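You operate a simulated robot arm through the tools that you are given. There is no shell and no other tool. Be economical: measure what you need, move in short steps, check, and stop when the job is done.

You are at the controls of a simulated two-armed robot. One attempt, no reset.

## Task
Set the camera lift to standing and aim it by test pictures.
Fine: free the lock knob, slide, lock again; two pictures with the test key; between them move the tilt dial one mark as the display says; the second reads good.

It is judged by the outcome, as a careful person would: the job done as asked, and still so three seconds after it is handed in. It fails if anything else is knocked over, pushed out of place, dropped, spilled or broken.

## Robot
Two 7-joint arms with fingered hands on one trunk, on a base that drives. Base frame: it is fixed to the floor where the robot stands at the start and does not move with it; the origin is under the middle of the robot, x ahead of it, y to its left, z up. Lengths are in m, angles in degrees, forces in N, time in s.
The left shoulder is at the start at [0.071, 0.172, 1.427], the right one opposite. Places, roughly: booth clear key [1.6, 0.1, 0.8]; booth copy key [1.5, 0.1, 0.8]; booth pair key [1.6, 0.1, 0.8]; booth service display [1.2, 0.2, 1.1]; booth test key [1.5, 0, 0.8]; camera focus ring [0.9, 0, 1.3]; camera lift [1.1, 0.1, 1.2]; camera mode dial [1.1, 0, 1.4]; camera tilt dial [1.1, 0, 1.2]; camera zoom ring [1, 0, 1.3]; lift lock knob [1.1, 0, 1.1]; ring light dial [1.6, 0.2, 0.8]. Payload 5 kg a hand.
The TCP of each hand is the grasp point between the finger pads, 0.043 m short of the fingertips. In the tool frame z runs along the fingers and y along their closing line. The gripper opens to 0.144 m. The gripper's body begins 0.05 m behind the TCP. The gripper is a hand of 5 fingers: y runs from the thumb to the fingers, the wrist lies at [-0.021, -0.124, -0.221] in the tool frame, and closing takes about 1.5 s.
Orientation is that of the tool frame in the base frame, as [roll, pitch, yaw] about the fixed x, y, z axes, in that order (R = Rz(yaw) Ry(pitch) Rx(roll)). With the fingers straight down and the wrist toward the robot, the tool's x, y and z point along [0, 1, 0], [1, 0, 0] and [0, 0, -1] of the base frame.

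## Interface
- The arms move only by the tool servo_tool. It takes "left_motion", "right_motion" or both (then of equal length, played together; a hand with none holds still); each is a list of rows, each a list of 6 numbers: the shift along the base's x, y, z in units of 30 mm (1.0 is 30 mm), then the turn, a rotation vector about the base's x, y, z in units of 5 degrees (1.0 is 5 degrees). In form: [[dx, dy, dz, ax, ay, az], ...]. A call has 1 to 20 rows; each row shifts and turns the commanded pose from where the row before left it. "left_jaw" and "right_jaw" are, for a hand that has rows, the finger opening in m, from 0 to 0.144, set as the call begins (left out, the last holds). A call with a number of a shift or a turn outside -1 to 1 is refused whole. Each row takes 0.2 s and may step no farther than 0.05 m and 8.6 degrees from the row before; otherwise, or with a gripper value out of range, the whole call is refused. Where a pose cannot be reached the arm comes as near as it can. A force on the tool above 90 N (or 10 N above the force at the start of the call, whichever is more), or a blocked arm, ends the call early, and 0.2 s more pass. Each finger travels about 0.045 m/s and halts on what it meets, pressing with about 33 N; the grip force reading is that of the motor and also rises with nothing between the fingers. The clock runs only during rows and for 0.2 s after the last one: add rows that do not move to give the fingers time. It gives the time, the measured TCP pose, the force on the tool (base axes), the opening and the grip force at its end, in the units of the frame above (readings bear some noise), with the torque about the TCP (base axes, N m) and any sound that the robot's microphone picked up.
- Cameras (640 x 400 px; columns grow to the right, rows downward): "scene" is now at [0.1416, 0.0105, 1.6741]; the picture's right is [0.11, -0.99, -0.00], its down [-0.44, -0.05, -0.90] and it looks along [0.89, 0.09, -0.44] (base axes); focal length 256 px, centre (320, 200). "left" rides on the left gripper at [-0.086, -0.109, -0.168] in its tool frame; the picture's right is [-0.80, -0.28, 0.53], its down [0.54, -0.73, 0.42] and it looks along [0.27, 0.63, 0.73] (tool axes); focal length 275 px, centre (320, 200). "right" rides on the right gripper at [0.086, -0.108, -0.168] in its tool frame; the picture's right is [-0.80, 0.28, -0.53], its down [-0.54, -0.73, 0.42] and it looks along [-0.27, 0.63, 0.73] (tool axes); focal length 275 px, centre (320, 200). There is no depth. A picture from a camera that has moved, and an enlarged one, comes with that camera's place and axes in the base frame and with its lens.
- snapshot(camera): a new picture of that camera. It takes no simulated time.
- lift_body(by): slides the trunk up (or, below 0, down) by that many m; the arms and the scene camera ride with it, the base frame stays. It gives what a move gives, with no picture.
- drive_base(legs): drives the robot by 1 to 6 legs, each [ahead, left, turn to the left] in m, m and degrees, along the robot's own axes; the way and the turn of a leg run together, so that a leg with both is an arc; at most 1.5 m and 180 degrees a leg. The arms and the cameras ride along, it lands a little off, and it stops where it bumps. It gives what a move gives.
- finger_targets(index, middle, ring, little, thumb_bend, thumb_turn, hand): sets how far each is bent, from 0 (flat) to 1 (curled in); at 0.3 the hand is open as for a grip, at 0.7 the pads meet at the TCP. One left out holds its place. A second passes; each finger stops where it meets its share of the squeeze, and holds until it gets a number again. A gripper value or a shape takes the hand back. It gives what a move gives, with no picture; readings hold the bend of each and the force on index, middle, ring, little, thumb and palm. thumb_turn goes from beside the hand (0) to across from the fingers (1), as for a grip.
- grasp_type(shape, hand): the hand has 5 fingers and takes this shape, open, in about a second: jaw (thumb against the fingers, like two jaws); tri (thumb and two fingers); tip (a fingertip pinch); poke (one finger out to press); point (the index stretched); flat (the hand flat); cup (the hand cupped); fist (a fist). The gripper value then closes the fingers along that shape, each until it touches; the sizes above hold for jaw. It gives what a move gives, with no picture.
- head_to(pan, tilt): turns the head with the scene camera to pan (to the left, within 86 degrees either way) and tilt (down, from -29 to 69), counted from straight ahead of the robot. It gives what a move gives.
- inspect(camera, box): a new picture of the part [left, top, right, bottom] of that camera's present view, enlarged. It takes no simulated time.
- job_done(): hands the job in; it is judged then, once.

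Go step by step. Nothing tells you exact positions but the pictures and the camera data: compare them with the known pose of the tool, close in by small moves and look again before you grip or let go. The budget is 120 turns and 100 pictures, counting those below and the enlarged ones. Unless the task says otherwise, let go and move clear before handing in, and close with one line.

The tools are called after "Call:" by a JSON object that holds its "name" and its "arguments". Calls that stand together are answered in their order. servo_tool: Moves the arms, as the interface text tells. Its arguments: {"type":"object","properties":{"left_motion":{"type":"array","items":{"type":"array","items":{"type":"number"}}},"left_jaw":{"type":"number"},"right_motion":{"type":"array","items":{"type":"array","items":{"type":"number"}}},"right_jaw":{"type":"number"}},"required":[]} The other tools are called the same way: lift_body (by) slides the trunk up or down; grasp_type (shape, hand) gives the hand a shape; finger_targets (index, middle, ring, little, thumb_bend, thumb_turn, hand) moves the fingers one by one; drive_base (legs) drives the base; head_to (pan, tilt) turns the head that bears the scene camera; snapshot (camera) takes a picture; inspect (camera, box) takes an enlarged picture of a part of a camera's view; job_done () hands the job in.

At the start:

```text
time: 0.0
left_tcp_pos: [0.691, 0.3445, 1.4057]
left_orientation: [-179.9, 0.0, 90.0]
left_ft_force: [0.0, -0.3, -0.4]
left_ft_torque: [0.04, -0.03, -0.03]
left_gripper_width: 0.1436
left_grasp_force: 0.0
left_shape: jaw
left_bend: [0.3, 0.3, 0.3, 0.3, 0.3, 0.98]
left_finger forces: [0.0, 0.0, 0.1, 0.1, 0.0, 0.0]
right_tcp_pos: [0.7426, -0.3742, 1.3645]
right_orientation: [-180.0, 0.0, 90.0]
right_ft_force: [-0.5, -0.4, 0.1]
right_ft_torque: [0.01, -0.02, 0.01]
right_gripper_width: 0.1437
right_grasp_force: 0.0
right_shape: jaw
right_bend: [0.3, 0.3, 0.3, 0.3, 0.3, 0.98]
right_finger forces: [0.0, 0.1, 0.0, 0.0, 0.1, 0.1]
trunk travel left (down, up): [-0.525, 0.415]
robot x, y, heading: [-0.0006, 0.0033, -0.0]
head pan, tilt: [6.0, 26.4]
```

scene: 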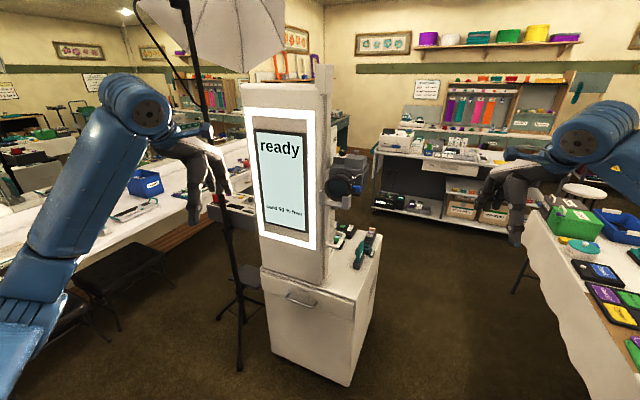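
right: 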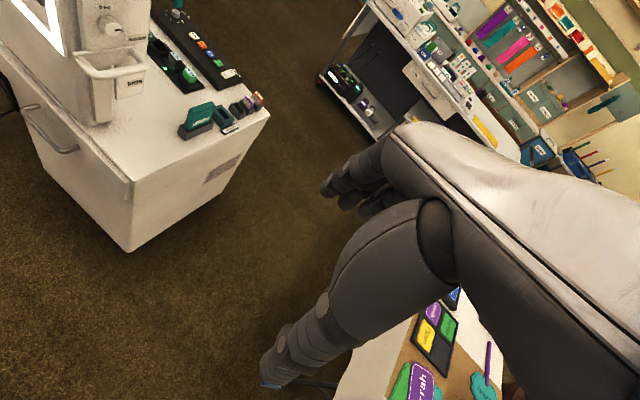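
left: 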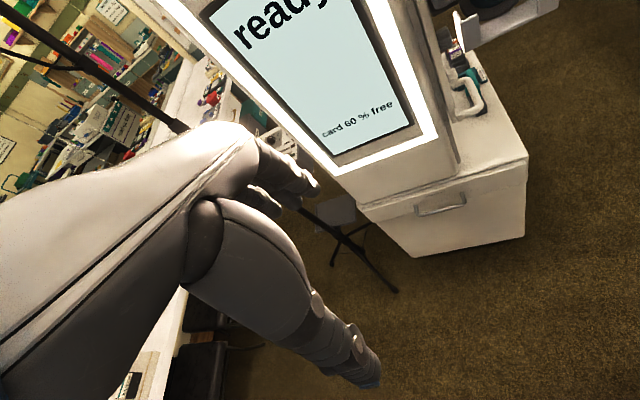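

I see the booth ahead with the "ready" display, the camera on the booth's right side. I'll enlarge the camera area first.

Call:
{"name": "inspect", "arguments": {"camera": "scene", "box": [240, 60, 400, 160]}}

Call:
{"name": "inspect", "arguments": {"camera": "scene", "box": [300, 140, 400, 280]}}

Call:
{"name": "inspect", "arguments": {"camera": "right", "box": [0, 0, 280, 175]}}

```text
4.00 times, centred on (320, 110) of scene
camera zoom: at [0.1416, 0.0105, 1.6741], right [0.11, -0.99, 0.0], down [-0.44, -0.05, -0.9], along [0.89, 0.09, -0.44], focal length 1026 px, centre (320, 560)
```

zoom: 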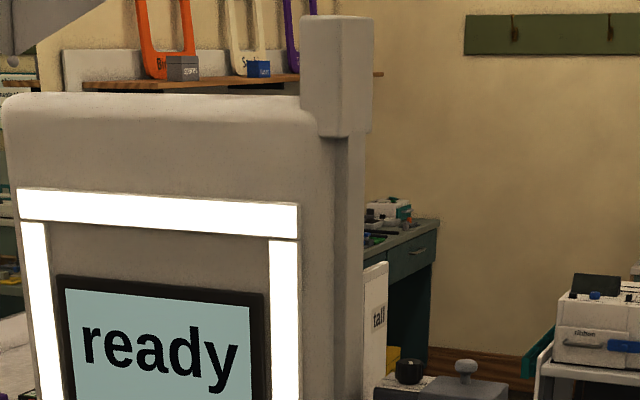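

```text
2.86 times, centred on (350, 210) of scene
camera zoom: at [0.1416, 0.0105, 1.6741], right [0.11, -0.99, 0.0], down [-0.44, -0.05, -0.9], along [0.89, 0.09, -0.44], focal length 733 px, centre (234, 171)
```

zoom: 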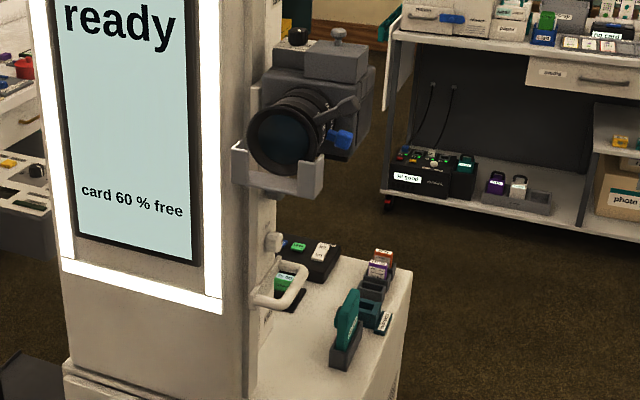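

```text
2.29 times, centred on (140, 88) of right
camera zoom: at [0.6343, -0.2877, 1.5333], right [0.28, -0.8, 0.53], down [-0.73, -0.54, -0.42], along [0.63, -0.27, -0.73], focal length 629 px, centre (731, 457)
```

zoom: 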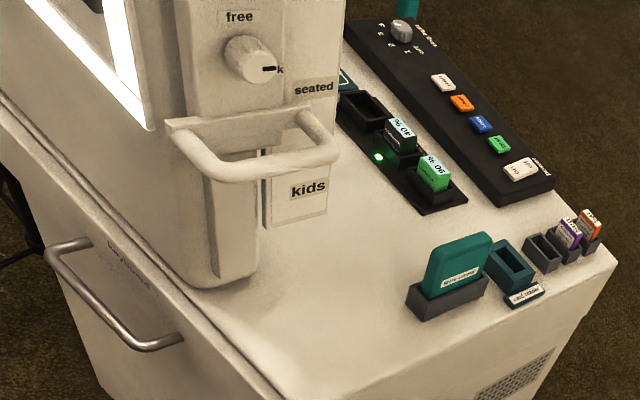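

The lift rail, its lock knob (free/lock), a handle, and a height scale (tall…seated, kids) are on the booth's right side. I'll check the free floor to my right before moving around.

Call:
{"name": "head_to", "arguments": {"pan": -50, "tilt": 45}}

Call:
{"name": "snapshot", "arguments": {"camera": "scene"}}

```text
time: 1.2
left_tcp_pos: [0.6893, 0.3451, 1.4065]
left_orientation: [-179.9, 0.0, 90.0]
left_ft_force: [-0.9, -0.3, -0.8]
left_ft_torque: [0.0, -0.01, 0.02]
left_gripper_width: 0.1438
left_grasp_force: 0.0
left_shape: jaw
left_bend: [0.3, 0.3, 0.3, 0.3, 0.3, 0.98]
left_finger forces: [0.0, 0.1, 0.0, 0.1, 0.0, 0.0]
right_tcp_pos: [0.7438, -0.3757, 1.3649]
right_orientation: [-180.0, 0.0, 90.0]
right_ft_force: [-0.5, 0.0, -0.2]
right_ft_torque: [0.01, -0.05, -0.01]
right_gripper_width: 0.1435
right_grasp_force: 0.1
right_shape: jaw
right_bend: [0.3, 0.3, 0.3, 0.3, 0.3, 0.98]
right_finger forces: [0.1, 0.0, 0.0, 0.1, 0.1, 0.0]
trunk travel left (down, up): [-0.525, 0.415]
robot x, y, heading: [0.0028, 0.0006, -0.0]
head pan, tilt: [-50.0, 45.0]
```

```text
93 pictures are left
camera scene: at [0.1027, -0.0614, 1.6457], right [-0.77, -0.64, 0.0], down [-0.46, 0.54, -0.71], along [0.45, -0.54, -0.71], focal length 256 px, centre (320, 200)
```

scene: 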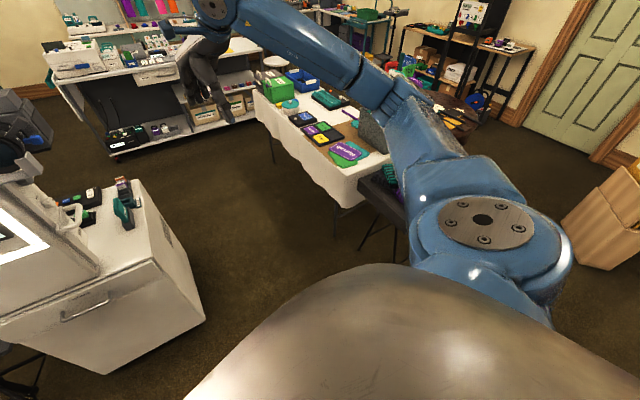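

The floor between the booth and the right table is about 0.9 m wide. I'll draw the left arm back so it can't hit the camera, then drive out to the right.

Call:
{"name": "servo_tool", "arguments": {"left_motion": [[-1, 0.5, -0.5, 0, 0, 0], [-1, 0.5, -0.5, 0, 0, 0], [-1, 0.5, -0.5, 0, 0, 0], [-1, 0.5, -0.5, 0, 0, 0], [-1, 0.5, -0.5, 0, 0, 0], [-1, 0.5, -0.5, 0, 0, 0], [-1, 0.5, -0.5, 0, 0, 0], [-1, 0.5, -0.5, 0, 0, 0]]}}

Call:
{"name": "drive_base", "arguments": {"legs": [[0, -0.5, 0], [0.3, 0, 0], [0, 0, 40]]}}

Call:
{"name": "head_to", "arguments": {"pan": 0, "tilt": 30}}

Call:
{"name": "snapshot", "arguments": {"camera": "scene"}}

Call:
{"name": "snapshot", "arguments": {"camera": "right"}}

```text
time: 3.0
left_tcp_pos: [0.4478, 0.4668, 1.2875]
left_orientation: [-179.9, -0.1, 90.0]
left_ft_force: [-1.8, -0.6, 0.0]
left_ft_torque: [-0.04, 0.0, -0.01]
left_gripper_width: 0.1436
left_grasp_force: 0.2
left_shape: jaw
left_bend: [0.3, 0.3, 0.3, 0.3, 0.3, 0.98]
left_finger forces: [0.1, 0.0, 0.0, 0.0, 0.1, 0.1]
right_tcp_pos: [0.7422, -0.3738, 1.3667]
right_orientation: [179.9, 0.0, 90.0]
right_ft_force: [-0.3, 0.0, 0.0]
right_ft_torque: [-0.01, -0.01, 0.0]
right_gripper_width: 0.1437
right_grasp_force: 0.0
right_shape: jaw
right_bend: [0.3, 0.3, 0.3, 0.3, 0.3, 0.98]
right_finger forces: [0.0, 0.1, 0.0, 0.1, 0.0, 0.0]
trunk travel left (down, up): [-0.525, 0.415]
robot x, y, heading: [-0.0009, -0.0009, 0.2]
head pan, tilt: [-50.0, 45.0]
```

```text
time: 9.5
left_tcp_pos: [0.3463, 0.1457, 1.2854]
left_orientation: [179.9, 0.0, 130.1]
left_ft_force: [0.5, -0.7, -0.5]
left_ft_torque: [-0.01, 0.01, 0.02]
left_gripper_width: 0.1438
left_grasp_force: 0.0
left_shape: jaw
left_bend: [0.3, 0.3, 0.3, 0.3, 0.3, 0.98]
left_finger forces: [0.0, 0.1, 0.1, 0.1, 0.1, 0.0]
right_tcp_pos: [1.1131, -0.3093, 1.3658]
right_orientation: [179.9, 0.0, 130.1]
right_ft_force: [0.0, 0.5, 0.3]
right_ft_torque: [-0.01, 0.02, -0.02]
right_gripper_width: 0.1436
right_grasp_force: 0.2
right_shape: jaw
right_bend: [0.3, 0.3, 0.3, 0.3, 0.3, 0.98]
right_finger forces: [0.1, 0.1, 0.1, 0.1, 0.0, 0.0]
trunk travel left (down, up): [-0.525, 0.415]
robot x, y, heading: [0.3005, -0.4966, 40.1]
head pan, tilt: [-50.0, 45.0]
```

```text
time: 10.7
left_tcp_pos: [0.3475, 0.1472, 1.2862]
left_orientation: [-180.0, -0.1, 130.2]
left_ft_force: [-0.1, 0.7, -0.5]
left_ft_torque: [0.01, 0.01, -0.01]
left_gripper_width: 0.1438
left_grasp_force: 0.2
left_shape: jaw
left_bend: [0.3, 0.3, 0.3, 0.3, 0.3, 0.98]
left_finger forces: [0.1, 0.0, 0.0, 0.1, 0.0, 0.0]
right_tcp_pos: [1.1125, -0.3081, 1.3644]
right_orientation: [-179.9, 0.1, 130.1]
right_ft_force: [-0.4, 0.0, -0.3]
right_ft_torque: [-0.03, -0.01, 0.01]
right_gripper_width: 0.1438
right_grasp_force: 0.1
right_shape: jaw
right_bend: [0.3, 0.3, 0.3, 0.3, 0.3, 0.98]
right_finger forces: [0.1, 0.0, 0.1, 0.0, 0.1, 0.0]
trunk travel left (down, up): [-0.525, 0.415]
robot x, y, heading: [0.3025, -0.4983, 40.0]
head pan, tilt: [0.0, 30.0]
```

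```text
92 pictures are left
camera scene: at [0.4099, -0.4077, 1.6683], right [0.64, -0.77, 0.0], down [-0.38, -0.32, -0.87], along [0.66, 0.56, -0.5], focal length 256 px, centre (320, 200)
```

scene: 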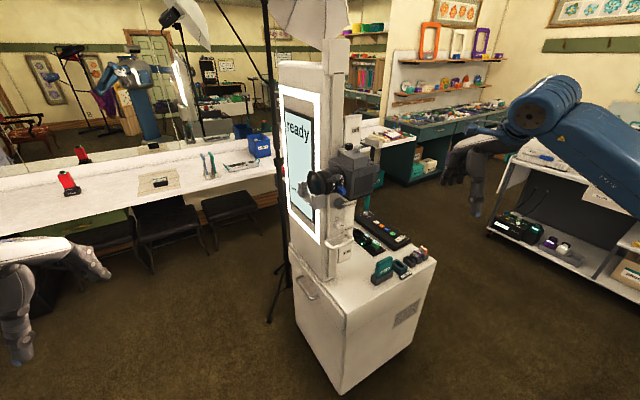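

```text
91 pictures are left
camera right: at [0.9733, -0.3104, 1.5334], right [0.73, -0.43, 0.53], down [-0.21, -0.88, -0.42], along [0.65, 0.2, -0.73], focal length 275 px, centre (320, 200)
```

right: 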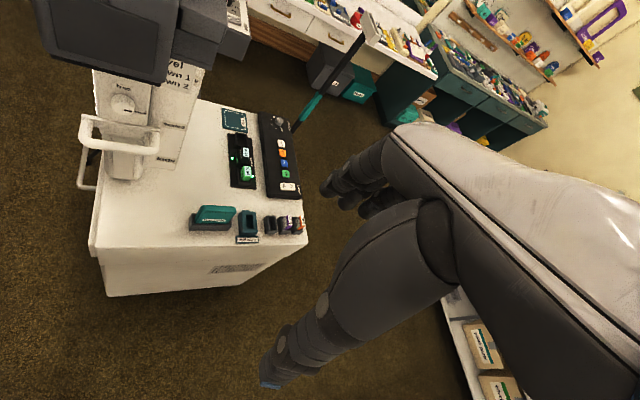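

Call:
{"name": "inspect", "arguments": {"camera": "scene", "box": [270, 120, 430, 290]}}

Call:
{"name": "inspect", "arguments": {"camera": "right", "box": [30, 0, 310, 250]}}

```text
2.35 times, centred on (350, 205) of scene
camera zoom: at [0.4099, -0.4077, 1.6683], right [0.64, -0.77, 0.0], down [-0.38, -0.32, -0.87], along [0.66, 0.56, -0.5], focal length 603 px, centre (249, 188)
```

zoom: 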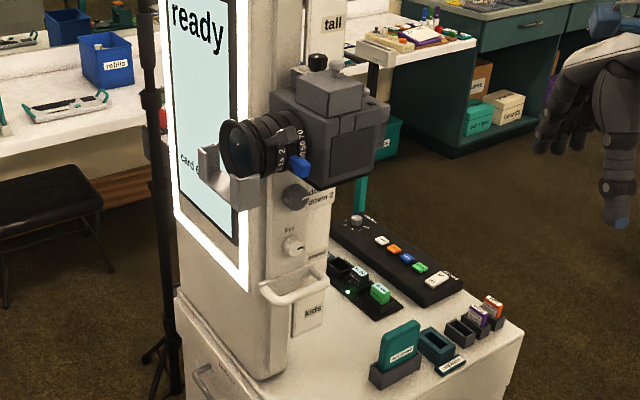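

```text
1.60 times, centred on (170, 125) of right
camera zoom: at [0.9733, -0.3104, 1.5334], right [0.73, -0.43, 0.53], down [-0.21, -0.88, -0.42], along [0.65, 0.2, -0.73], focal length 440 px, centre (560, 320)
```

zoom: 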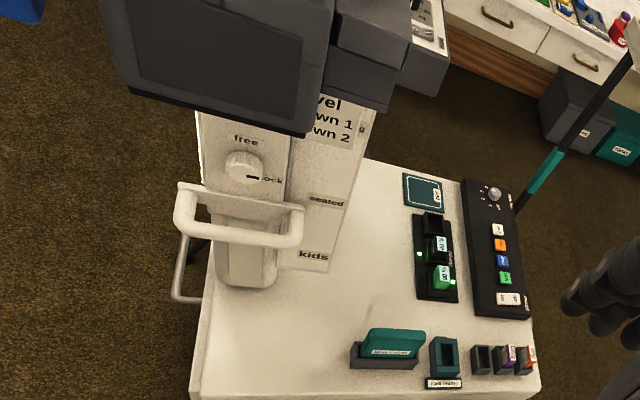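

All lift parts face the right side (−y): tilt dial, knob (pointer at lock, free is up), handle. I'll pull the right hand in and move to the side, facing that face.

Call:
{"name": "servo_tool", "arguments": {"right_motion": [[-0.77, -0.64, 0, 0, 0, 0], [-0.77, -0.64, 0, 0, 0, 0], [-0.77, -0.64, 0, 0, 0, 0], [-0.77, -0.64, 0, 0, 0, 0], [-0.77, -0.64, 0, 0, 0, 0], [-0.77, -0.64, 0, 0, 0, 0], [-0.77, -0.64, 0, 0, 0, 0]]}}

Call:
{"name": "drive_base", "arguments": {"legs": [[0.33, -0.53, 0], [0, 0, 45]]}}

Call:
{"name": "head_to", "arguments": {"pan": -5, "tilt": 35}}

Call:
{"name": "snapshot", "arguments": {"camera": "scene"}}

```text
time: 12.3
left_tcp_pos: [0.3452, 0.1448, 1.2879]
left_orientation: [179.9, 0.1, 130.1]
left_ft_force: [-0.2, -0.7, 0.5]
left_ft_torque: [0.06, -0.05, -0.01]
left_gripper_width: 0.1438
left_grasp_force: 0.1
left_shape: jaw
left_bend: [0.3, 0.3, 0.3, 0.3, 0.3, 0.98]
left_finger forces: [0.0, 0.0, 0.0, 0.0, 0.0, 0.0]
right_tcp_pos: [0.9489, -0.443, 1.3669]
right_orientation: [180.0, 0.0, 130.2]
right_ft_force: [-0.1, -0.2, 0.8]
right_ft_torque: [0.03, -0.04, -0.03]
right_gripper_width: 0.1438
right_grasp_force: 0.1
right_shape: jaw
right_bend: [0.3, 0.3, 0.3, 0.3, 0.3, 0.98]
right_finger forces: [0.0, 0.1, 0.1, 0.1, 0.0, 0.0]
trunk travel left (down, up): [-0.525, 0.415]
robot x, y, heading: [0.2989, -0.4986, 40.0]
head pan, tilt: [0.0, 30.0]
```

```text
time: 15.1
left_tcp_pos: [0.8227, -0.006, 1.2885]
left_orientation: [-179.6, -0.6, 131.9]
left_ft_force: [-38.4, 8.2, -4.0]
left_ft_torque: [-0.33, -0.82, 1.52]
left_gripper_width: 0.1429
left_grasp_force: 0.1
left_shape: jaw
left_bend: [0.38, 0.3, 0.3, 0.3, 0.3, 0.97]
left_finger forces: [39.9, 0.0, 0.0, 0.0, 0.0, 0.1]
right_tcp_pos: [1.4358, -0.599, 1.3651]
right_orientation: [-180.0, 0.0, 130.4]
right_ft_force: [1.7, -0.4, -0.9]
right_ft_torque: [0.03, 0.12, 0.05]
right_gripper_width: 0.1437
right_grasp_force: 0.0
right_shape: jaw
right_bend: [0.3, 0.3, 0.3, 0.3, 0.3, 0.98]
right_finger forces: [0.0, 0.1, 0.0, 0.0, 0.0, 0.0]
trunk travel left (down, up): [-0.525, 0.415]
robot x, y, heading: [0.7875, -0.6606, 40.3]
head pan, tilt: [0.0, 30.0]
stopped in leg 1: the force on the tool passed its limit at 119 N (the readings are from after the stop); the commanded pose is now the measured one
```

```text
time: 15.8
left_tcp_pos: [0.8211, -0.0062, 1.2881]
left_orientation: [-179.9, -0.3, 131.5]
left_ft_force: [-26.0, 3.5, 1.5]
left_ft_torque: [-0.08, -0.36, 0.99]
left_gripper_width: 0.1429
left_grasp_force: 0.1
left_shape: jaw
left_bend: [0.37, 0.3, 0.3, 0.3, 0.3, 0.97]
left_finger forces: [24.4, 0.0, 0.0, 0.0, 0.0, 0.0]
right_tcp_pos: [1.4327, -0.5994, 1.3679]
right_orientation: [179.9, 0.2, 130.2]
right_ft_force: [0.4, 0.4, -0.1]
right_ft_torque: [-0.01, 0.0, 0.0]
right_gripper_width: 0.1439
right_grasp_force: 0.0
right_shape: jaw
right_bend: [0.3, 0.3, 0.3, 0.3, 0.3, 0.98]
right_finger forces: [0.0, 0.0, 0.1, 0.1, 0.1, 0.0]
trunk travel left (down, up): [-0.525, 0.415]
robot x, y, heading: [0.7859, -0.6589, 40.3]
head pan, tilt: [-5.0, 35.0]
```

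```text
88 pictures are left
camera scene: at [0.8931, -0.5733, 1.661], right [0.58, -0.82, 0.0], down [-0.47, -0.33, -0.82], along [0.67, 0.47, -0.57], focal length 256 px, centre (320, 200)
```

scene: 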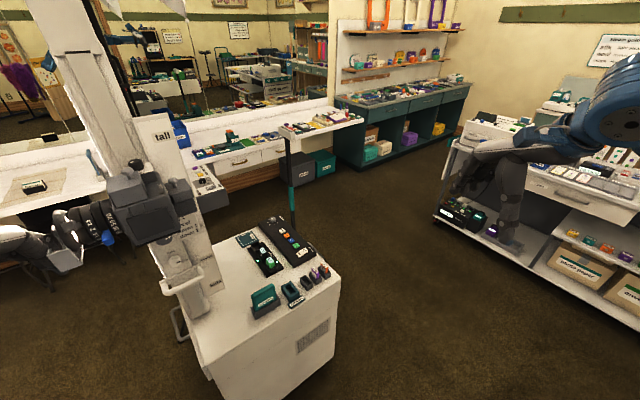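

My left index finger has bumped the lens front; I failed to account for that hand's path while driving. I'll back it straight off, then check that nothing shifted.

Call:
{"name": "servo_tool", "arguments": {"left_motion": [[-0.7, 0, 0, 0, 0, 0], [-1, -0.1, 0, 0, 0, 0], [-1, -0.3, 0, 0, 0, 0], [-1, -0.5, 0, 0, 0, 0], [-1, -0.5, 0, 0, 0, 0], [-1, -0.5, 0, 0, 0, 0]]}}

Call:
{"name": "inspect", "arguments": {"camera": "scene", "box": [40, 110, 240, 330]}}

```text
time: 17.2
left_tcp_pos: [0.649, -0.0448, 1.2925]
left_orientation: [-179.7, -0.2, 131.3]
left_ft_force: [-0.7, 0.0, -0.3]
left_ft_torque: [0.03, -0.02, 0.0]
left_gripper_width: 0.1438
left_grasp_force: 0.1
left_shape: jaw
left_bend: [0.3, 0.3, 0.3, 0.3, 0.3, 0.97]
left_finger forces: [0.0, 0.0, 0.1, 0.0, 0.0, 0.0]
left hand out of reach, approached as far as the arm can: row 4, 5, 6
right_tcp_pos: [1.4354, -0.6024, 1.3676]
right_orientation: [179.8, 0.0, 130.1]
right_ft_force: [-0.9, -0.5, 0.6]
right_ft_torque: [0.03, -0.01, 0.01]
right_gripper_width: 0.1438
right_grasp_force: 0.0
right_shape: jaw
right_bend: [0.3, 0.3, 0.3, 0.3, 0.3, 0.98]
right_finger forces: [0.1, 0.0, 0.0, 0.1, 0.0, 0.1]
trunk travel left (down, up): [-0.525, 0.415]
robot x, y, heading: [0.7927, -0.66, 39.9]
head pan, tilt: [-5.0, 35.0]
```

```text
1.82 times, centred on (140, 220) of scene
camera zoom: at [0.8972, -0.576, 1.6608], right [0.58, -0.82, 0.0], down [-0.47, -0.33, -0.82], along [0.67, 0.47, -0.57], focal length 466 px, centre (647, 164)
```

zoom: 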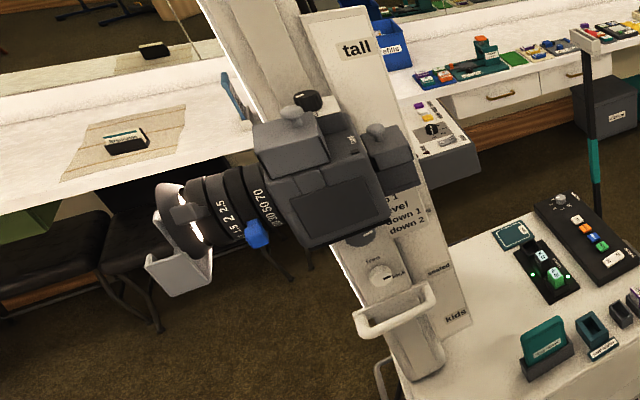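

The lens and camera look unmoved. I'll now turn in place to face the booth's right side; the left hand swings away from the booth.

Call:
{"name": "drive_base", "arguments": {"legs": [[0, 0, 48], [0, -0.14, 0]]}}

Call:
{"name": "head_to", "arguments": {"pan": -5, "tilt": 35}}

Call:
{"name": "snapshot", "arguments": {"camera": "scene"}}

```text
time: 20.7
left_tcp_pos: [0.3769, -0.357, 1.2916]
left_orientation: [-179.7, -0.4, 179.5]
left_ft_force: [-0.6, 0.3, -0.1]
left_ft_torque: [-0.02, -0.02, 0.03]
left_gripper_width: 0.1439
left_grasp_force: 0.0
left_shape: jaw
left_bend: [0.3, 0.3, 0.3, 0.3, 0.3, 0.97]
left_finger forces: [0.0, 0.1, 0.1, 0.0, 0.1, 0.0]
right_tcp_pos: [1.316, -0.1418, 1.3673]
right_orientation: [-180.0, 0.2, 178.3]
right_ft_force: [0.3, 0.0, -0.5]
right_ft_torque: [0.03, -0.05, -0.04]
right_gripper_width: 0.1439
right_grasp_force: 0.1
right_shape: jaw
right_bend: [0.3, 0.3, 0.3, 0.3, 0.3, 0.98]
right_finger forces: [0.0, 0.0, 0.1, 0.1, 0.0, 0.0]
trunk travel left (down, up): [-0.525, 0.415]
robot x, y, heading: [0.926, -0.6619, 88.0]
head pan, tilt: [-5.0, 35.0]
```

```text
time: 21.3
left_tcp_pos: [0.3761, -0.3571, 1.2905]
left_orientation: [-179.8, -0.3, 179.5]
left_ft_force: [-0.5, -0.3, 0.0]
left_ft_torque: [0.01, -0.01, 0.02]
left_gripper_width: 0.1438
left_grasp_force: 0.1
left_shape: jaw
left_bend: [0.3, 0.3, 0.3, 0.3, 0.3, 0.97]
left_finger forces: [0.1, 0.0, 0.0, 0.1, 0.1, 0.1]
right_tcp_pos: [1.3163, -0.1411, 1.3657]
right_orientation: [-180.0, 0.0, 178.4]
right_ft_force: [-1.2, -0.7, -0.1]
right_ft_torque: [0.04, -0.01, 0.0]
right_gripper_width: 0.1437
right_grasp_force: 0.0
right_shape: jaw
right_bend: [0.3, 0.3, 0.3, 0.3, 0.3, 0.98]
right_finger forces: [0.1, 0.0, 0.1, 0.1, 0.0, 0.1]
trunk travel left (down, up): [-0.525, 0.415]
robot x, y, heading: [0.9283, -0.663, 88.4]
head pan, tilt: [-5.0, 35.0]
```

```text
86 pictures are left
camera scene: at [0.939, -0.5246, 1.6606], right [0.99, -0.12, 0.0], down [-0.07, -0.57, -0.82], along [0.1, 0.81, -0.57], focal length 256 px, centre (320, 200)
```

scene: 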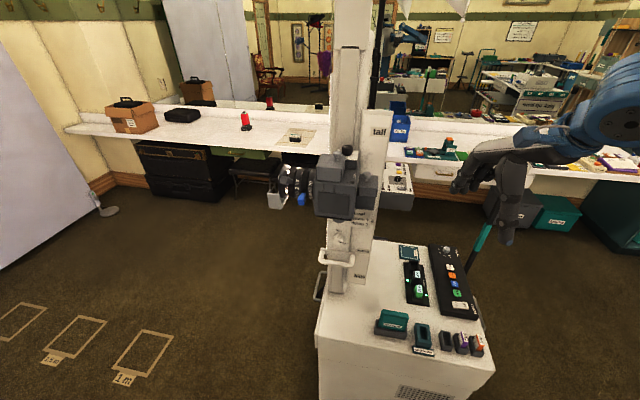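

I'm square to the side now. I'll lower the trunk 0.25 m to look beneath the camera at the scale, dial and knob.

Call:
{"name": "lift_body", "arguments": {"by": -0.25}}

Call:
{"name": "inspect", "arguments": {"camera": "scene", "box": [250, 60, 430, 280]}}

Call:
{"name": "snapshot", "arguments": {"camera": "right"}}

```text
time: 23.9
left_tcp_pos: [0.3791, -0.3558, 1.0432]
left_orientation: [-179.7, -0.4, 179.7]
left_ft_force: [0.5, 0.2, 0.2]
left_ft_torque: [0.0, -0.05, -0.02]
left_gripper_width: 0.1437
left_grasp_force: 0.1
left_shape: jaw
left_bend: [0.3, 0.3, 0.3, 0.3, 0.3, 0.97]
left_finger forces: [0.1, 0.1, 0.0, 0.1, 0.1, 0.1]
right_tcp_pos: [1.3184, -0.1421, 1.1167]
right_orientation: [-180.0, -0.1, 178.4]
right_ft_force: [-0.1, 0.4, 0.1]
right_ft_torque: [-0.01, -0.01, 0.0]
right_gripper_width: 0.1438
right_grasp_force: 0.1
right_shape: jaw
right_bend: [0.3, 0.3, 0.3, 0.3, 0.3, 0.98]
right_finger forces: [0.1, 0.1, 0.1, 0.0, 0.1, 0.1]
trunk travel left (down, up): [-0.275, 0.665]
robot x, y, heading: [0.9308, -0.6621, 88.4]
head pan, tilt: [-5.0, 35.0]
```

```text
1.82 times, centred on (340, 170) of scene
camera zoom: at [0.9407, -0.5247, 1.4106], right [0.99, -0.12, 0.0], down [-0.07, -0.57, -0.82], along [0.1, 0.81, -0.57], focal length 466 px, centre (284, 254)
```

zoom: 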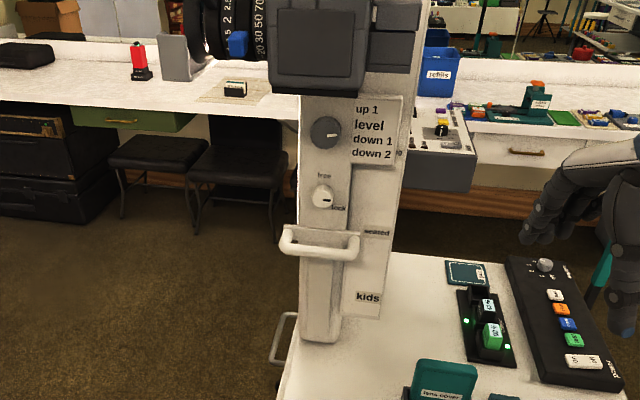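

```text
84 pictures are left
camera right: at [1.2281, -0.2468, 1.2843], right [0.8, 0.26, 0.53], down [0.52, -0.74, -0.42], along [0.29, 0.62, -0.73], focal length 275 px, centre (320, 200)
```

right: 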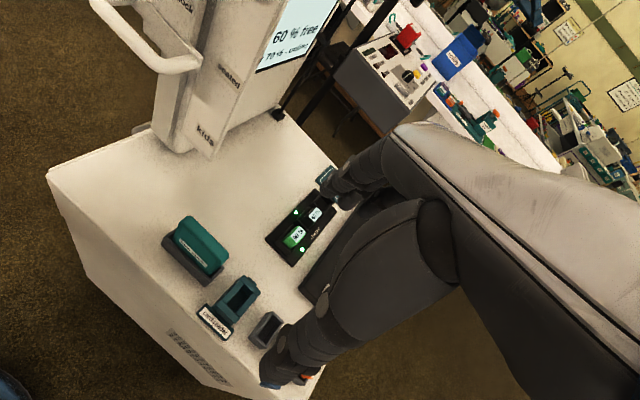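

Call:
{"name": "inspect", "arguments": {"camera": "scene", "box": [300, 90, 380, 250]}}

Call:
{"name": "inspect", "arguments": {"camera": "right", "box": [100, 0, 360, 160]}}

```text
2.50 times, centred on (340, 170) of scene
camera zoom: at [0.9407, -0.5247, 1.4106], right [0.99, -0.12, 0.0], down [-0.07, -0.57, -0.82], along [0.1, 0.81, -0.57], focal length 641 px, centre (270, 275)
```

zoom: 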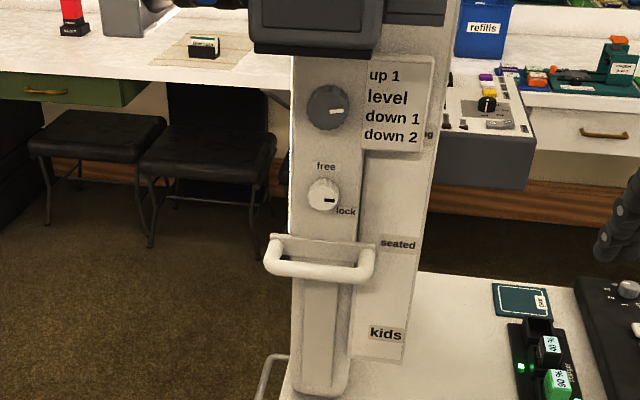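

```text
2.46 times, centred on (230, 80) of right
camera zoom: at [1.2281, -0.2468, 1.2843], right [0.8, 0.26, 0.53], down [0.52, -0.74, -0.42], along [0.29, 0.62, -0.73], focal length 678 px, centre (542, 495)
```

zoom: 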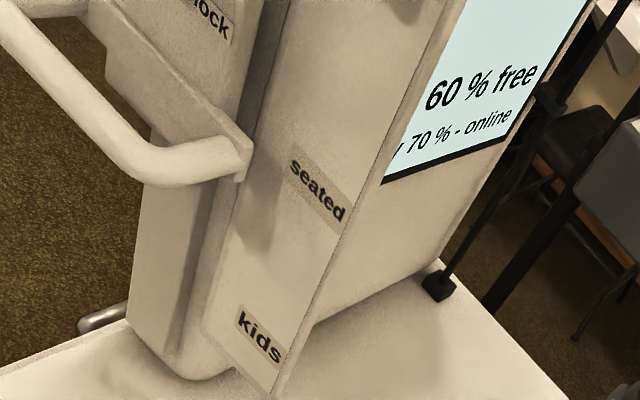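

Height labels: kids z≈0.90, seated ≈1.03, standing ≈1.16 (partly hidden by the tilt label plate), all 0.13 m apart; the carriage now sits at seated. There's a service display on the rear (+x) face, so I'll move right to where I can see it and reach everything.

Call:
{"name": "drive_base", "arguments": {"legs": [[0, -0.45, 0]]}}

Call:
{"name": "head_to", "arguments": {"pan": 15, "tilt": 25}}

Call:
{"name": "snapshot", "arguments": {"camera": "scene"}}

Call:
{"name": "inspect", "arguments": {"camera": "scene", "box": [200, 100, 360, 260]}}

```text
time: 26.6
left_tcp_pos: [0.8257, -0.3699, 1.0434]
left_orientation: [-179.7, -0.4, 179.6]
left_ft_force: [0.1, -0.8, 1.1]
left_ft_torque: [0.0, 0.01, 0.0]
left_gripper_width: 0.1437
left_grasp_force: 0.0
left_shape: jaw
left_bend: [0.3, 0.3, 0.3, 0.3, 0.3, 0.97]
left_finger forces: [0.0, 0.0, 0.0, 0.0, 0.0, 0.1]
right_tcp_pos: [1.7651, -0.1545, 1.1164]
right_orientation: [-180.0, 0.0, 178.4]
right_ft_force: [1.1, -0.1, -0.5]
right_ft_torque: [0.03, 0.02, 0.0]
right_gripper_width: 0.1437
right_grasp_force: 0.1
right_shape: jaw
right_bend: [0.3, 0.3, 0.3, 0.3, 0.3, 0.98]
right_finger forces: [0.0, 0.0, 0.0, 0.1, 0.0, 0.1]
trunk travel left (down, up): [-0.275, 0.665]
robot x, y, heading: [1.3757, -0.6767, 88.4]
head pan, tilt: [-5.0, 35.0]
```

```text
time: 27.4
left_tcp_pos: [0.8248, -0.3688, 1.0425]
left_orientation: [-179.7, -0.3, 179.6]
left_ft_force: [0.1, -1.1, -0.8]
left_ft_torque: [0.01, 0.02, 0.01]
left_gripper_width: 0.1441
left_grasp_force: 0.0
left_shape: jaw
left_bend: [0.3, 0.3, 0.3, 0.3, 0.3, 0.97]
left_finger forces: [0.0, 0.0, 0.0, 0.0, 0.0, 0.0]
right_tcp_pos: [1.7645, -0.1542, 1.1161]
right_orientation: [180.0, -0.1, 178.4]
right_ft_force: [0.6, -0.7, 0.5]
right_ft_torque: [0.05, -0.01, 0.01]
right_gripper_width: 0.1438
right_grasp_force: 0.0
right_shape: jaw
right_bend: [0.3, 0.3, 0.3, 0.3, 0.3, 0.98]
right_finger forces: [0.0, 0.0, 0.0, 0.0, 0.0, 0.0]
trunk travel left (down, up): [-0.275, 0.665]
robot x, y, heading: [1.3783, -0.6753, 88.6]
head pan, tilt: [15.0, 25.0]
```

```text
81 pictures are left
camera scene: at [1.3559, -0.5353, 1.4263], right [0.97, 0.23, 0.0], down [0.1, -0.41, -0.91], along [-0.21, 0.88, -0.42], focal length 256 px, centre (320, 200)
```

scene: 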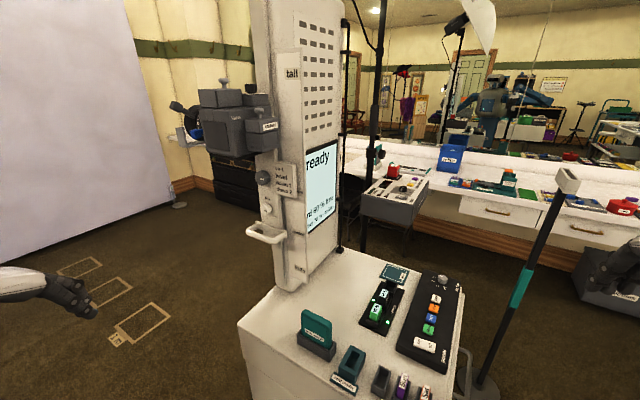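

```text
2.50 times, centred on (280, 180) of scene
camera zoom: at [1.3559, -0.5353, 1.4263], right [0.97, 0.23, 0.0], down [0.1, -0.41, -0.91], along [-0.21, 0.88, -0.42], focal length 641 px, centre (420, 250)
```

zoom: 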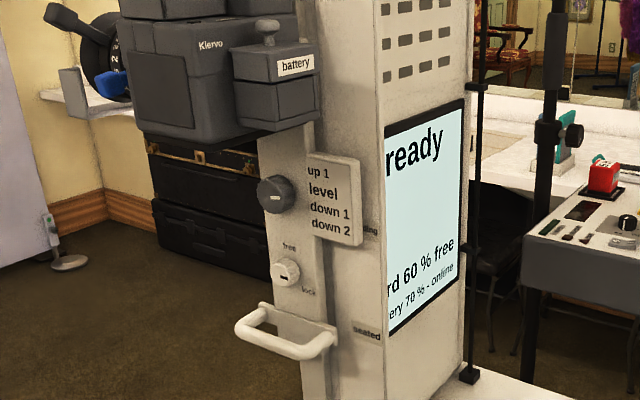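

From here I see everything, including the service display. I'll zoom closely for an index mark on the carriage and for the display lines.

Call:
{"name": "inspect", "arguments": {"camera": "scene", "box": [245, 160, 305, 260]}}

Call:
{"name": "inspect", "arguments": {"camera": "scene", "box": [300, 130, 345, 240]}}

Call:
{"name": "inspect", "arguments": {"camera": "scene", "box": [360, 250, 480, 370]}}

```text
4.00 times, centred on (275, 210) of scene
camera zoom: at [1.3559, -0.5353, 1.4263], right [0.97, 0.23, 0.0], down [0.1, -0.41, -0.91], along [-0.21, 0.88, -0.42], focal length 1026 px, centre (500, 160)
```

zoom: 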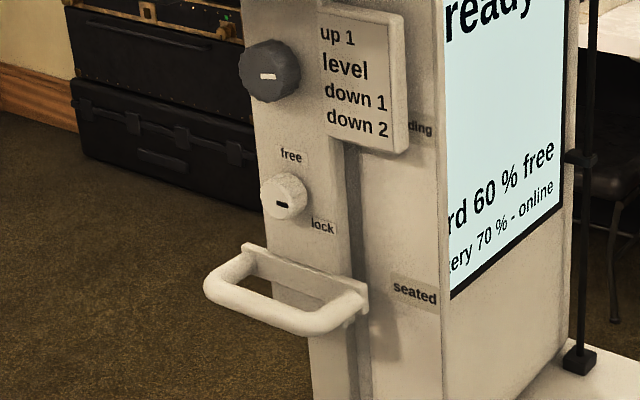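

```text
3.64 times, centred on (322, 185) of scene
camera zoom: at [1.3559, -0.5353, 1.4263], right [0.97, 0.23, 0.0], down [0.1, -0.41, -0.91], along [-0.21, 0.88, -0.42], focal length 932 px, centre (311, 254)
```

zoom: 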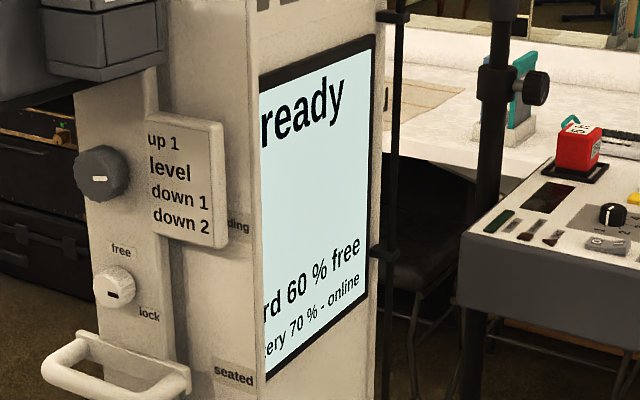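

```text
3.33 times, centred on (420, 310) of scene
camera zoom: at [1.3559, -0.5353, 1.4263], right [0.97, 0.23, 0.0], down [0.1, -0.41, -0.91], along [-0.21, 0.88, -0.42], focal length 855 px, centre (-13, -167)
```

zoom: 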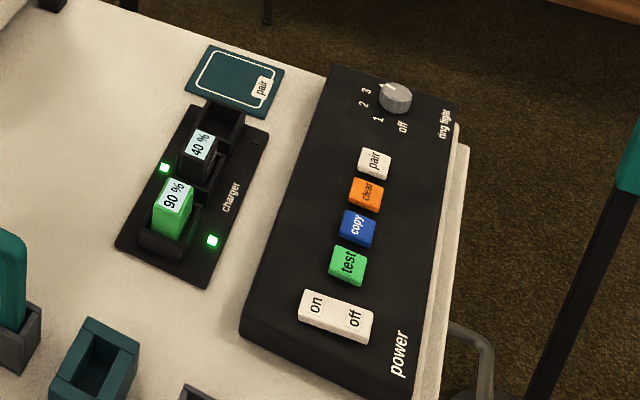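

The knob (≈[1.065, 0.044, 1.107]) is at lock, the handle bar (≈[1.06, 0.02, 1.033]) lines up with "seated", and the test key is the green one. The carriage might drop when freed, so I'll hold the handle's left end with the left hand from the left while the right hand turns the knob. First I'll orient the left hand.

Call:
{"name": "servo_tool", "arguments": {"left_motion": [[0, 0, 0, 0, 0, -1], [0, 0, 0, 0, 0, -1], [0, 0, 0, 0, 0, -1], [0, 0, 0, 0, 0, -1], [0, 0, 0, 0, 0, -1], [0, 0, 0, 0, 0, -1], [0, 0, 0, 0, 0, -1], [0, 0, 0, 0, 0, -1], [0, 0, 0, 0, 0, -1], [0, 0, 0, 0, 0, -1], [0, 0, 0, 0, 0, -1], [0, 0, 0, 0, 0, -1], [0, 0, 0, 0, 0, -1], [0, 0, 0, 0, 0, -1]]}}

Call:
{"name": "servo_tool", "arguments": {"left_motion": [[0, 0, 0, 0.34, -0.94, 0], [0, 0, 0, 0.34, -0.94, 0], [0, 0, 0, 0.34, -0.94, 0], [0, 0, 0, 0.34, -0.94, 0], [0, 0, 0, 0.34, -0.94, 0], [0, 0, 0, 0.34, -0.94, 0], [0, 0, 0, 0.34, -0.94, 0], [0, 0, 0, 0.34, -0.94, 0], [0, 0, 0, 0.34, -0.94, 0], [0, 0, 0, 0.34, -0.94, 0], [0, 0, 0, 0.34, -0.94, 0], [0, 0, 0, 0.34, -0.94, 0], [0, 0, 0, 0.34, -0.94, 0], [0, 0, 0, 0.34, -0.94, 0], [0, 0, 0, 0.34, -0.94, 0], [0, 0, 0, 0.34, -0.94, 0], [0, 0, 0, 0.34, -0.94, 0], [0, 0, 0, 0.34, -0.94, 0]]}}

```text
time: 30.4
left_tcp_pos: [0.8267, -0.3689, 1.0428]
left_orientation: [-179.7, -0.4, 109.4]
left_ft_force: [-0.2, 0.6, 0.3]
left_ft_torque: [0.0, -0.01, 0.01]
left_gripper_width: 0.1442
left_grasp_force: 0.0
left_shape: jaw
left_bend: [0.3, 0.3, 0.3, 0.3, 0.3, 0.97]
left_finger forces: [0.1, 0.0, 0.0, 0.1, 0.1, 0.0]
right_tcp_pos: [1.764, -0.1549, 1.117]
right_orientation: [180.0, 0.0, 178.4]
right_ft_force: [-0.5, 0.0, -0.1]
right_ft_torque: [-0.02, -0.02, 0.0]
right_gripper_width: 0.144
right_grasp_force: 0.0
right_shape: jaw
right_bend: [0.3, 0.3, 0.3, 0.3, 0.3, 0.98]
right_finger forces: [0.0, 0.0, 0.0, 0.0, 0.0, 0.0]
trunk travel left (down, up): [-0.275, 0.665]
robot x, y, heading: [1.3775, -0.6771, 88.5]
head pan, tilt: [15.0, 25.0]
```

```text
time: 34.2
left_tcp_pos: [0.8243, -0.3694, 1.0429]
left_orientation: [90.3, -0.3, 110.3]
left_ft_force: [0.0, 1.1, 0.4]
left_ft_torque: [-0.02, 0.05, -0.01]
left_gripper_width: 0.1439
left_grasp_force: 0.2
left_shape: jaw
left_bend: [0.3, 0.3, 0.3, 0.3, 0.3, 0.97]
left_finger forces: [0.0, 0.1, 0.0, 0.0, 0.1, 0.0]
right_tcp_pos: [1.7661, -0.1532, 1.1156]
right_orientation: [179.9, 0.0, 178.4]
right_ft_force: [0.1, 1.1, 0.3]
right_ft_torque: [0.0, 0.01, 0.01]
right_gripper_width: 0.1437
right_grasp_force: 0.1
right_shape: jaw
right_bend: [0.3, 0.3, 0.3, 0.3, 0.3, 0.98]
right_finger forces: [0.0, 0.1, 0.0, 0.0, 0.0, 0.0]
trunk travel left (down, up): [-0.275, 0.665]
robot x, y, heading: [1.3753, -0.676, 88.3]
head pan, tilt: [15.0, 25.0]
```

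Call:
{"name": "servo_tool", "arguments": {"left_motion": [[0, 1, 0, 0, 0, 0], [0, 1, 0, 0, 0, 0], [0, 1, 0, 0, 0, 0], [0.2, 1, 0, 0, 0, 0], [0.2, 1, 0, 0, 0, 0], [0.2, 1, 0, 0, 0, 0], [0.2, 1, 0, 0, 0, 0], [0.2, 1, 0, 0, 0, 0], [0.2, 1, 0, 0, 0, 0], [0.2, 1, 0, 0, 0, 0]]}}

Call:
{"name": "head_to", "arguments": {"pan": 30, "tilt": 30}}

Call:
{"name": "snapshot", "arguments": {"camera": "scene"}}

Call:
{"name": "snapshot", "arguments": {"camera": "left"}}

```text
time: 36.4
left_tcp_pos: [0.8679, -0.0678, 1.0421]
left_orientation: [90.4, -0.3, 110.3]
left_ft_force: [-0.7, 0.1, -0.3]
left_ft_torque: [0.01, 0.0, 0.02]
left_gripper_width: 0.1439
left_grasp_force: 0.1
left_shape: jaw
left_bend: [0.3, 0.3, 0.3, 0.3, 0.3, 0.97]
left_finger forces: [0.0, 0.0, 0.0, 0.0, 0.0, 0.0]
right_tcp_pos: [1.7643, -0.1527, 1.1155]
right_orientation: [-179.9, 0.1, 178.5]
right_ft_force: [-0.3, 0.3, 0.7]
right_ft_torque: [-0.03, -0.02, 0.04]
right_gripper_width: 0.1435
right_grasp_force: 0.1
right_shape: jaw
right_bend: [0.3, 0.3, 0.3, 0.3, 0.3, 0.98]
right_finger forces: [0.1, 0.1, 0.1, 0.0, 0.0, 0.0]
trunk travel left (down, up): [-0.275, 0.665]
robot x, y, heading: [1.3804, -0.6779, 88.4]
head pan, tilt: [15.0, 25.0]
```

```text
time: 37.2
left_tcp_pos: [0.8681, -0.0684, 1.0432]
left_orientation: [90.4, -0.3, 110.3]
left_ft_force: [0.2, 0.2, -1.3]
left_ft_torque: [-0.04, 0.02, 0.01]
left_gripper_width: 0.1442
left_grasp_force: 0.1
left_shape: jaw
left_bend: [0.3, 0.3, 0.3, 0.3, 0.3, 0.97]
left_finger forces: [0.0, 0.0, 0.1, 0.0, 0.0, 0.0]
right_tcp_pos: [1.7651, -0.1544, 1.1155]
right_orientation: [180.0, 0.0, 178.4]
right_ft_force: [0.2, 0.0, 0.1]
right_ft_torque: [0.0, 0.01, 0.02]
right_gripper_width: 0.1436
right_grasp_force: 0.1
right_shape: jaw
right_bend: [0.3, 0.3, 0.3, 0.3, 0.3, 0.98]
right_finger forces: [0.1, 0.0, 0.1, 0.0, 0.1, 0.1]
trunk travel left (down, up): [-0.275, 0.665]
robot x, y, heading: [1.3773, -0.6763, 88.6]
head pan, tilt: [30.0, 30.0]
```

```text
76 pictures are left
camera scene: at [1.3346, -0.5452, 1.4184], right [0.88, 0.47, 0.0], down [0.24, -0.44, -0.87], along [-0.41, 0.76, -0.5], focal length 256 px, centre (320, 200)
```

scene: 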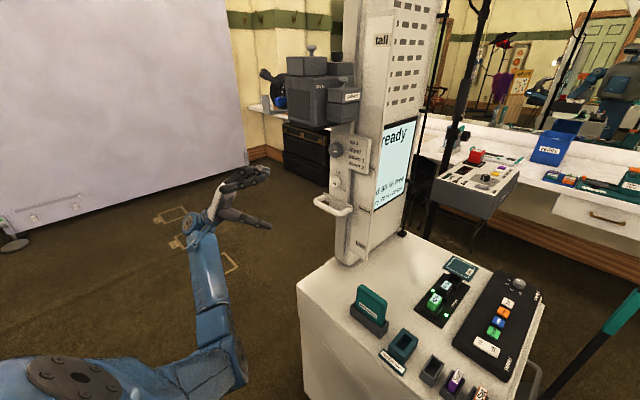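

```text
75 pictures are left
camera left: at [0.7397, -0.2067, 0.9343], right [0.77, -0.56, -0.29], down [0.2, 0.66, -0.73], along [0.6, 0.5, 0.62], focal length 275 px, centre (320, 200)
```

left: 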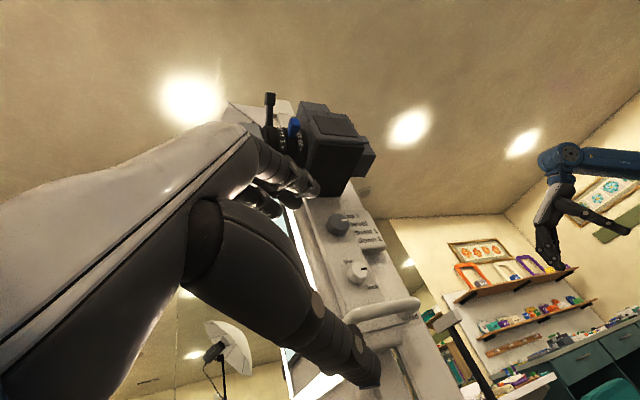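

The left hand is level with the handle, left of it, palm down. I'll take the three-finger shape to fit the narrow handle and look at it.

Call:
{"name": "grasp_type", "arguments": {"shape": "tri", "hand": "left"}}

Call:
{"name": "inspect", "arguments": {"camera": "scene", "box": [170, 110, 410, 270]}}

Call:
{"name": "snapshot", "arguments": {"camera": "left"}}

```text
time: 38.1
left_tcp_pos: [0.8679, -0.068, 1.0423]
left_orientation: [90.4, -0.4, 110.2]
left_ft_force: [0.1, -0.1, -0.7]
left_ft_torque: [0.04, 0.01, -0.02]
left_gripper_width: 0.1439
left_grasp_force: 0.0
left_shape: tri
left_bend: [0.3, 0.3, 0.99, 0.99, 0.3, 0.97]
left_finger forces: [0.0, 0.1, 0.0, 0.1, 0.0, 0.1]
right_tcp_pos: [1.7652, -0.1551, 1.1156]
right_orientation: [-180.0, 0.0, 178.4]
right_ft_force: [-0.9, 0.3, 0.4]
right_ft_torque: [-0.01, -0.02, 0.02]
right_gripper_width: 0.144
right_grasp_force: 0.0
right_shape: jaw
right_bend: [0.3, 0.3, 0.3, 0.3, 0.3, 0.98]
right_finger forces: [0.0, 0.0, 0.0, 0.0, 0.0, 0.1]
trunk travel left (down, up): [-0.275, 0.665]
robot x, y, heading: [1.3746, -0.6767, 88.3]
head pan, tilt: [30.0, 30.0]
```

```text
2.50 times, centred on (290, 190) of scene
camera zoom: at [1.3346, -0.5452, 1.4184], right [0.88, 0.48, 0.0], down [0.24, -0.44, -0.87], along [-0.41, 0.76, -0.5], focal length 641 px, centre (395, 225)
```

zoom: 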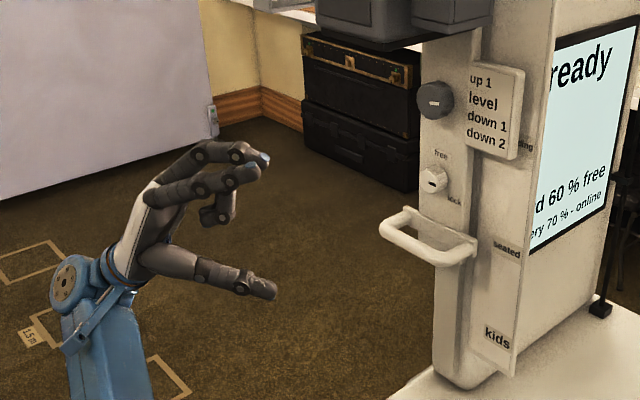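

```text
73 pictures are left
camera left: at [0.7397, -0.2067, 0.9343], right [0.77, -0.56, -0.29], down [0.2, 0.66, -0.73], along [0.6, 0.5, 0.62], focal length 275 px, centre (320, 200)
```

left: 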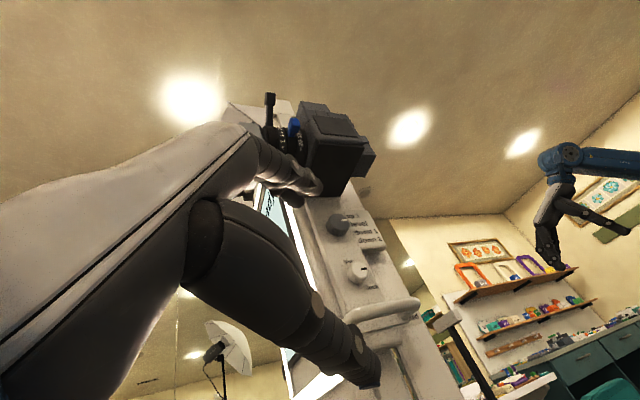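

The handle is clear: bar at about y 0.025, carriage face at y 0.07. I'll narrow the left opening and slide in around the bar's left end.

Call:
{"name": "servo_tool", "arguments": {"left_motion": [[0, 1, 0, 0, 0, 0], [0, 1, 0, 0, 0, 0], [0, 0.8, -0.2, 0, 0, 0], [0.8, 0, 0, 0, 0, 0], [0.8, 0, 0, 0, 0, 0], [0.8, 0, 0, 0, 0, 0], [0.8, 0, 0, 0, 0, 0]], "left_jaw": 0.08}}

Call:
{"name": "inspect", "arguments": {"camera": "scene", "box": [210, 110, 400, 260]}}

```text
time: 39.7
left_tcp_pos: [0.9655, 0.0148, 1.0373]
left_orientation: [90.4, -0.3, 110.4]
left_ft_force: [-0.2, -0.3, -0.2]
left_ft_torque: [-0.03, 0.0, 0.01]
left_gripper_width: 0.0804
left_grasp_force: 0.1
left_shape: tri
left_bend: [0.74, 0.42, 0.99, 0.99, 0.67, 1.0]
left_finger forces: [0.0, 0.0, 0.1, 0.0, 0.0, 0.1]
right_tcp_pos: [1.7642, -0.1545, 1.1153]
right_orientation: [179.9, 0.0, 178.5]
right_ft_force: [-0.2, 0.2, -0.7]
right_ft_torque: [0.05, 0.0, 0.03]
right_gripper_width: 0.1438
right_grasp_force: 0.0
right_shape: jaw
right_bend: [0.3, 0.3, 0.3, 0.3, 0.3, 0.98]
right_finger forces: [0.0, 0.0, 0.0, 0.1, 0.0, 0.0]
trunk travel left (down, up): [-0.275, 0.665]
robot x, y, heading: [1.3783, -0.6767, 88.6]
head pan, tilt: [30.0, 30.0]
```

```text
2.67 times, centred on (305, 185) of scene
camera zoom: at [1.3354, -0.5453, 1.4184], right [0.88, 0.48, 0.0], down [0.24, -0.44, -0.87], along [-0.41, 0.76, -0.5], focal length 684 px, centre (360, 240)
```

zoom: 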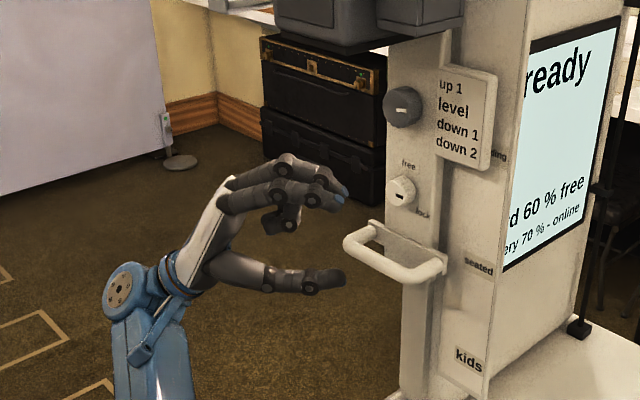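

Call:
{"name": "servo_tool", "arguments": {"left_motion": [[0.5, 0.05, 0, 0, 0, 0], [0.5, 0.05, 0, 0, 0, 0], [0.5, 0.05, 0, 0, 0, 0]]}}

Call:
{"name": "inspect", "arguments": {"camera": "scene", "box": [240, 130, 390, 240]}}

Call:
{"name": "snapshot", "arguments": {"camera": "left"}}

```text
time: 40.5
left_tcp_pos: [1.0101, 0.0204, 1.0361]
left_orientation: [90.4, -0.3, 110.2]
left_ft_force: [-0.4, -0.2, 0.0]
left_ft_torque: [0.01, -0.01, 0.0]
left_gripper_width: 0.0807
left_grasp_force: 0.1
left_shape: tri
left_bend: [0.74, 0.42, 0.99, 0.99, 0.67, 1.0]
left_finger forces: [0.0, 0.0, 0.0, 0.0, 0.0, 0.1]
right_tcp_pos: [1.7655, -0.1554, 1.1159]
right_orientation: [179.9, 0.0, 178.4]
right_ft_force: [1.4, -0.1, 0.0]
right_ft_torque: [-0.03, 0.02, 0.04]
right_gripper_width: 0.1435
right_grasp_force: 0.1
right_shape: jaw
right_bend: [0.3, 0.3, 0.3, 0.3, 0.3, 0.98]
right_finger forces: [0.1, 0.0, 0.1, 0.0, 0.0, 0.0]
trunk travel left (down, up): [-0.275, 0.665]
robot x, y, heading: [1.3783, -0.6751, 88.4]
head pan, tilt: [30.0, 30.0]
```

```text
3.64 times, centred on (315, 185) of scene
camera zoom: at [1.3351, -0.5452, 1.4184], right [0.88, 0.48, 0.0], down [0.24, -0.44, -0.87], along [-0.41, 0.76, -0.5], focal length 932 px, centre (338, 254)
```

zoom: 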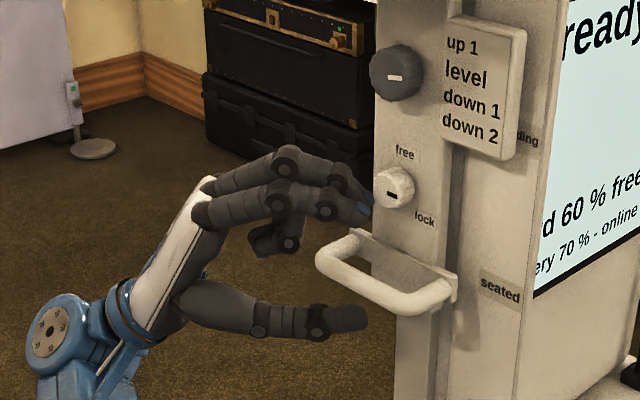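

```text
70 pictures are left
camera left: at [0.881, -0.1182, 0.9285], right [0.77, -0.56, -0.29], down [0.2, 0.66, -0.73], along [0.6, 0.5, 0.62], focal length 275 px, centre (320, 200)
```

left: 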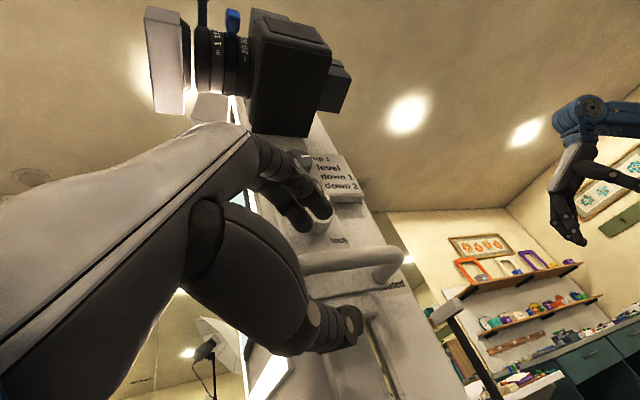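

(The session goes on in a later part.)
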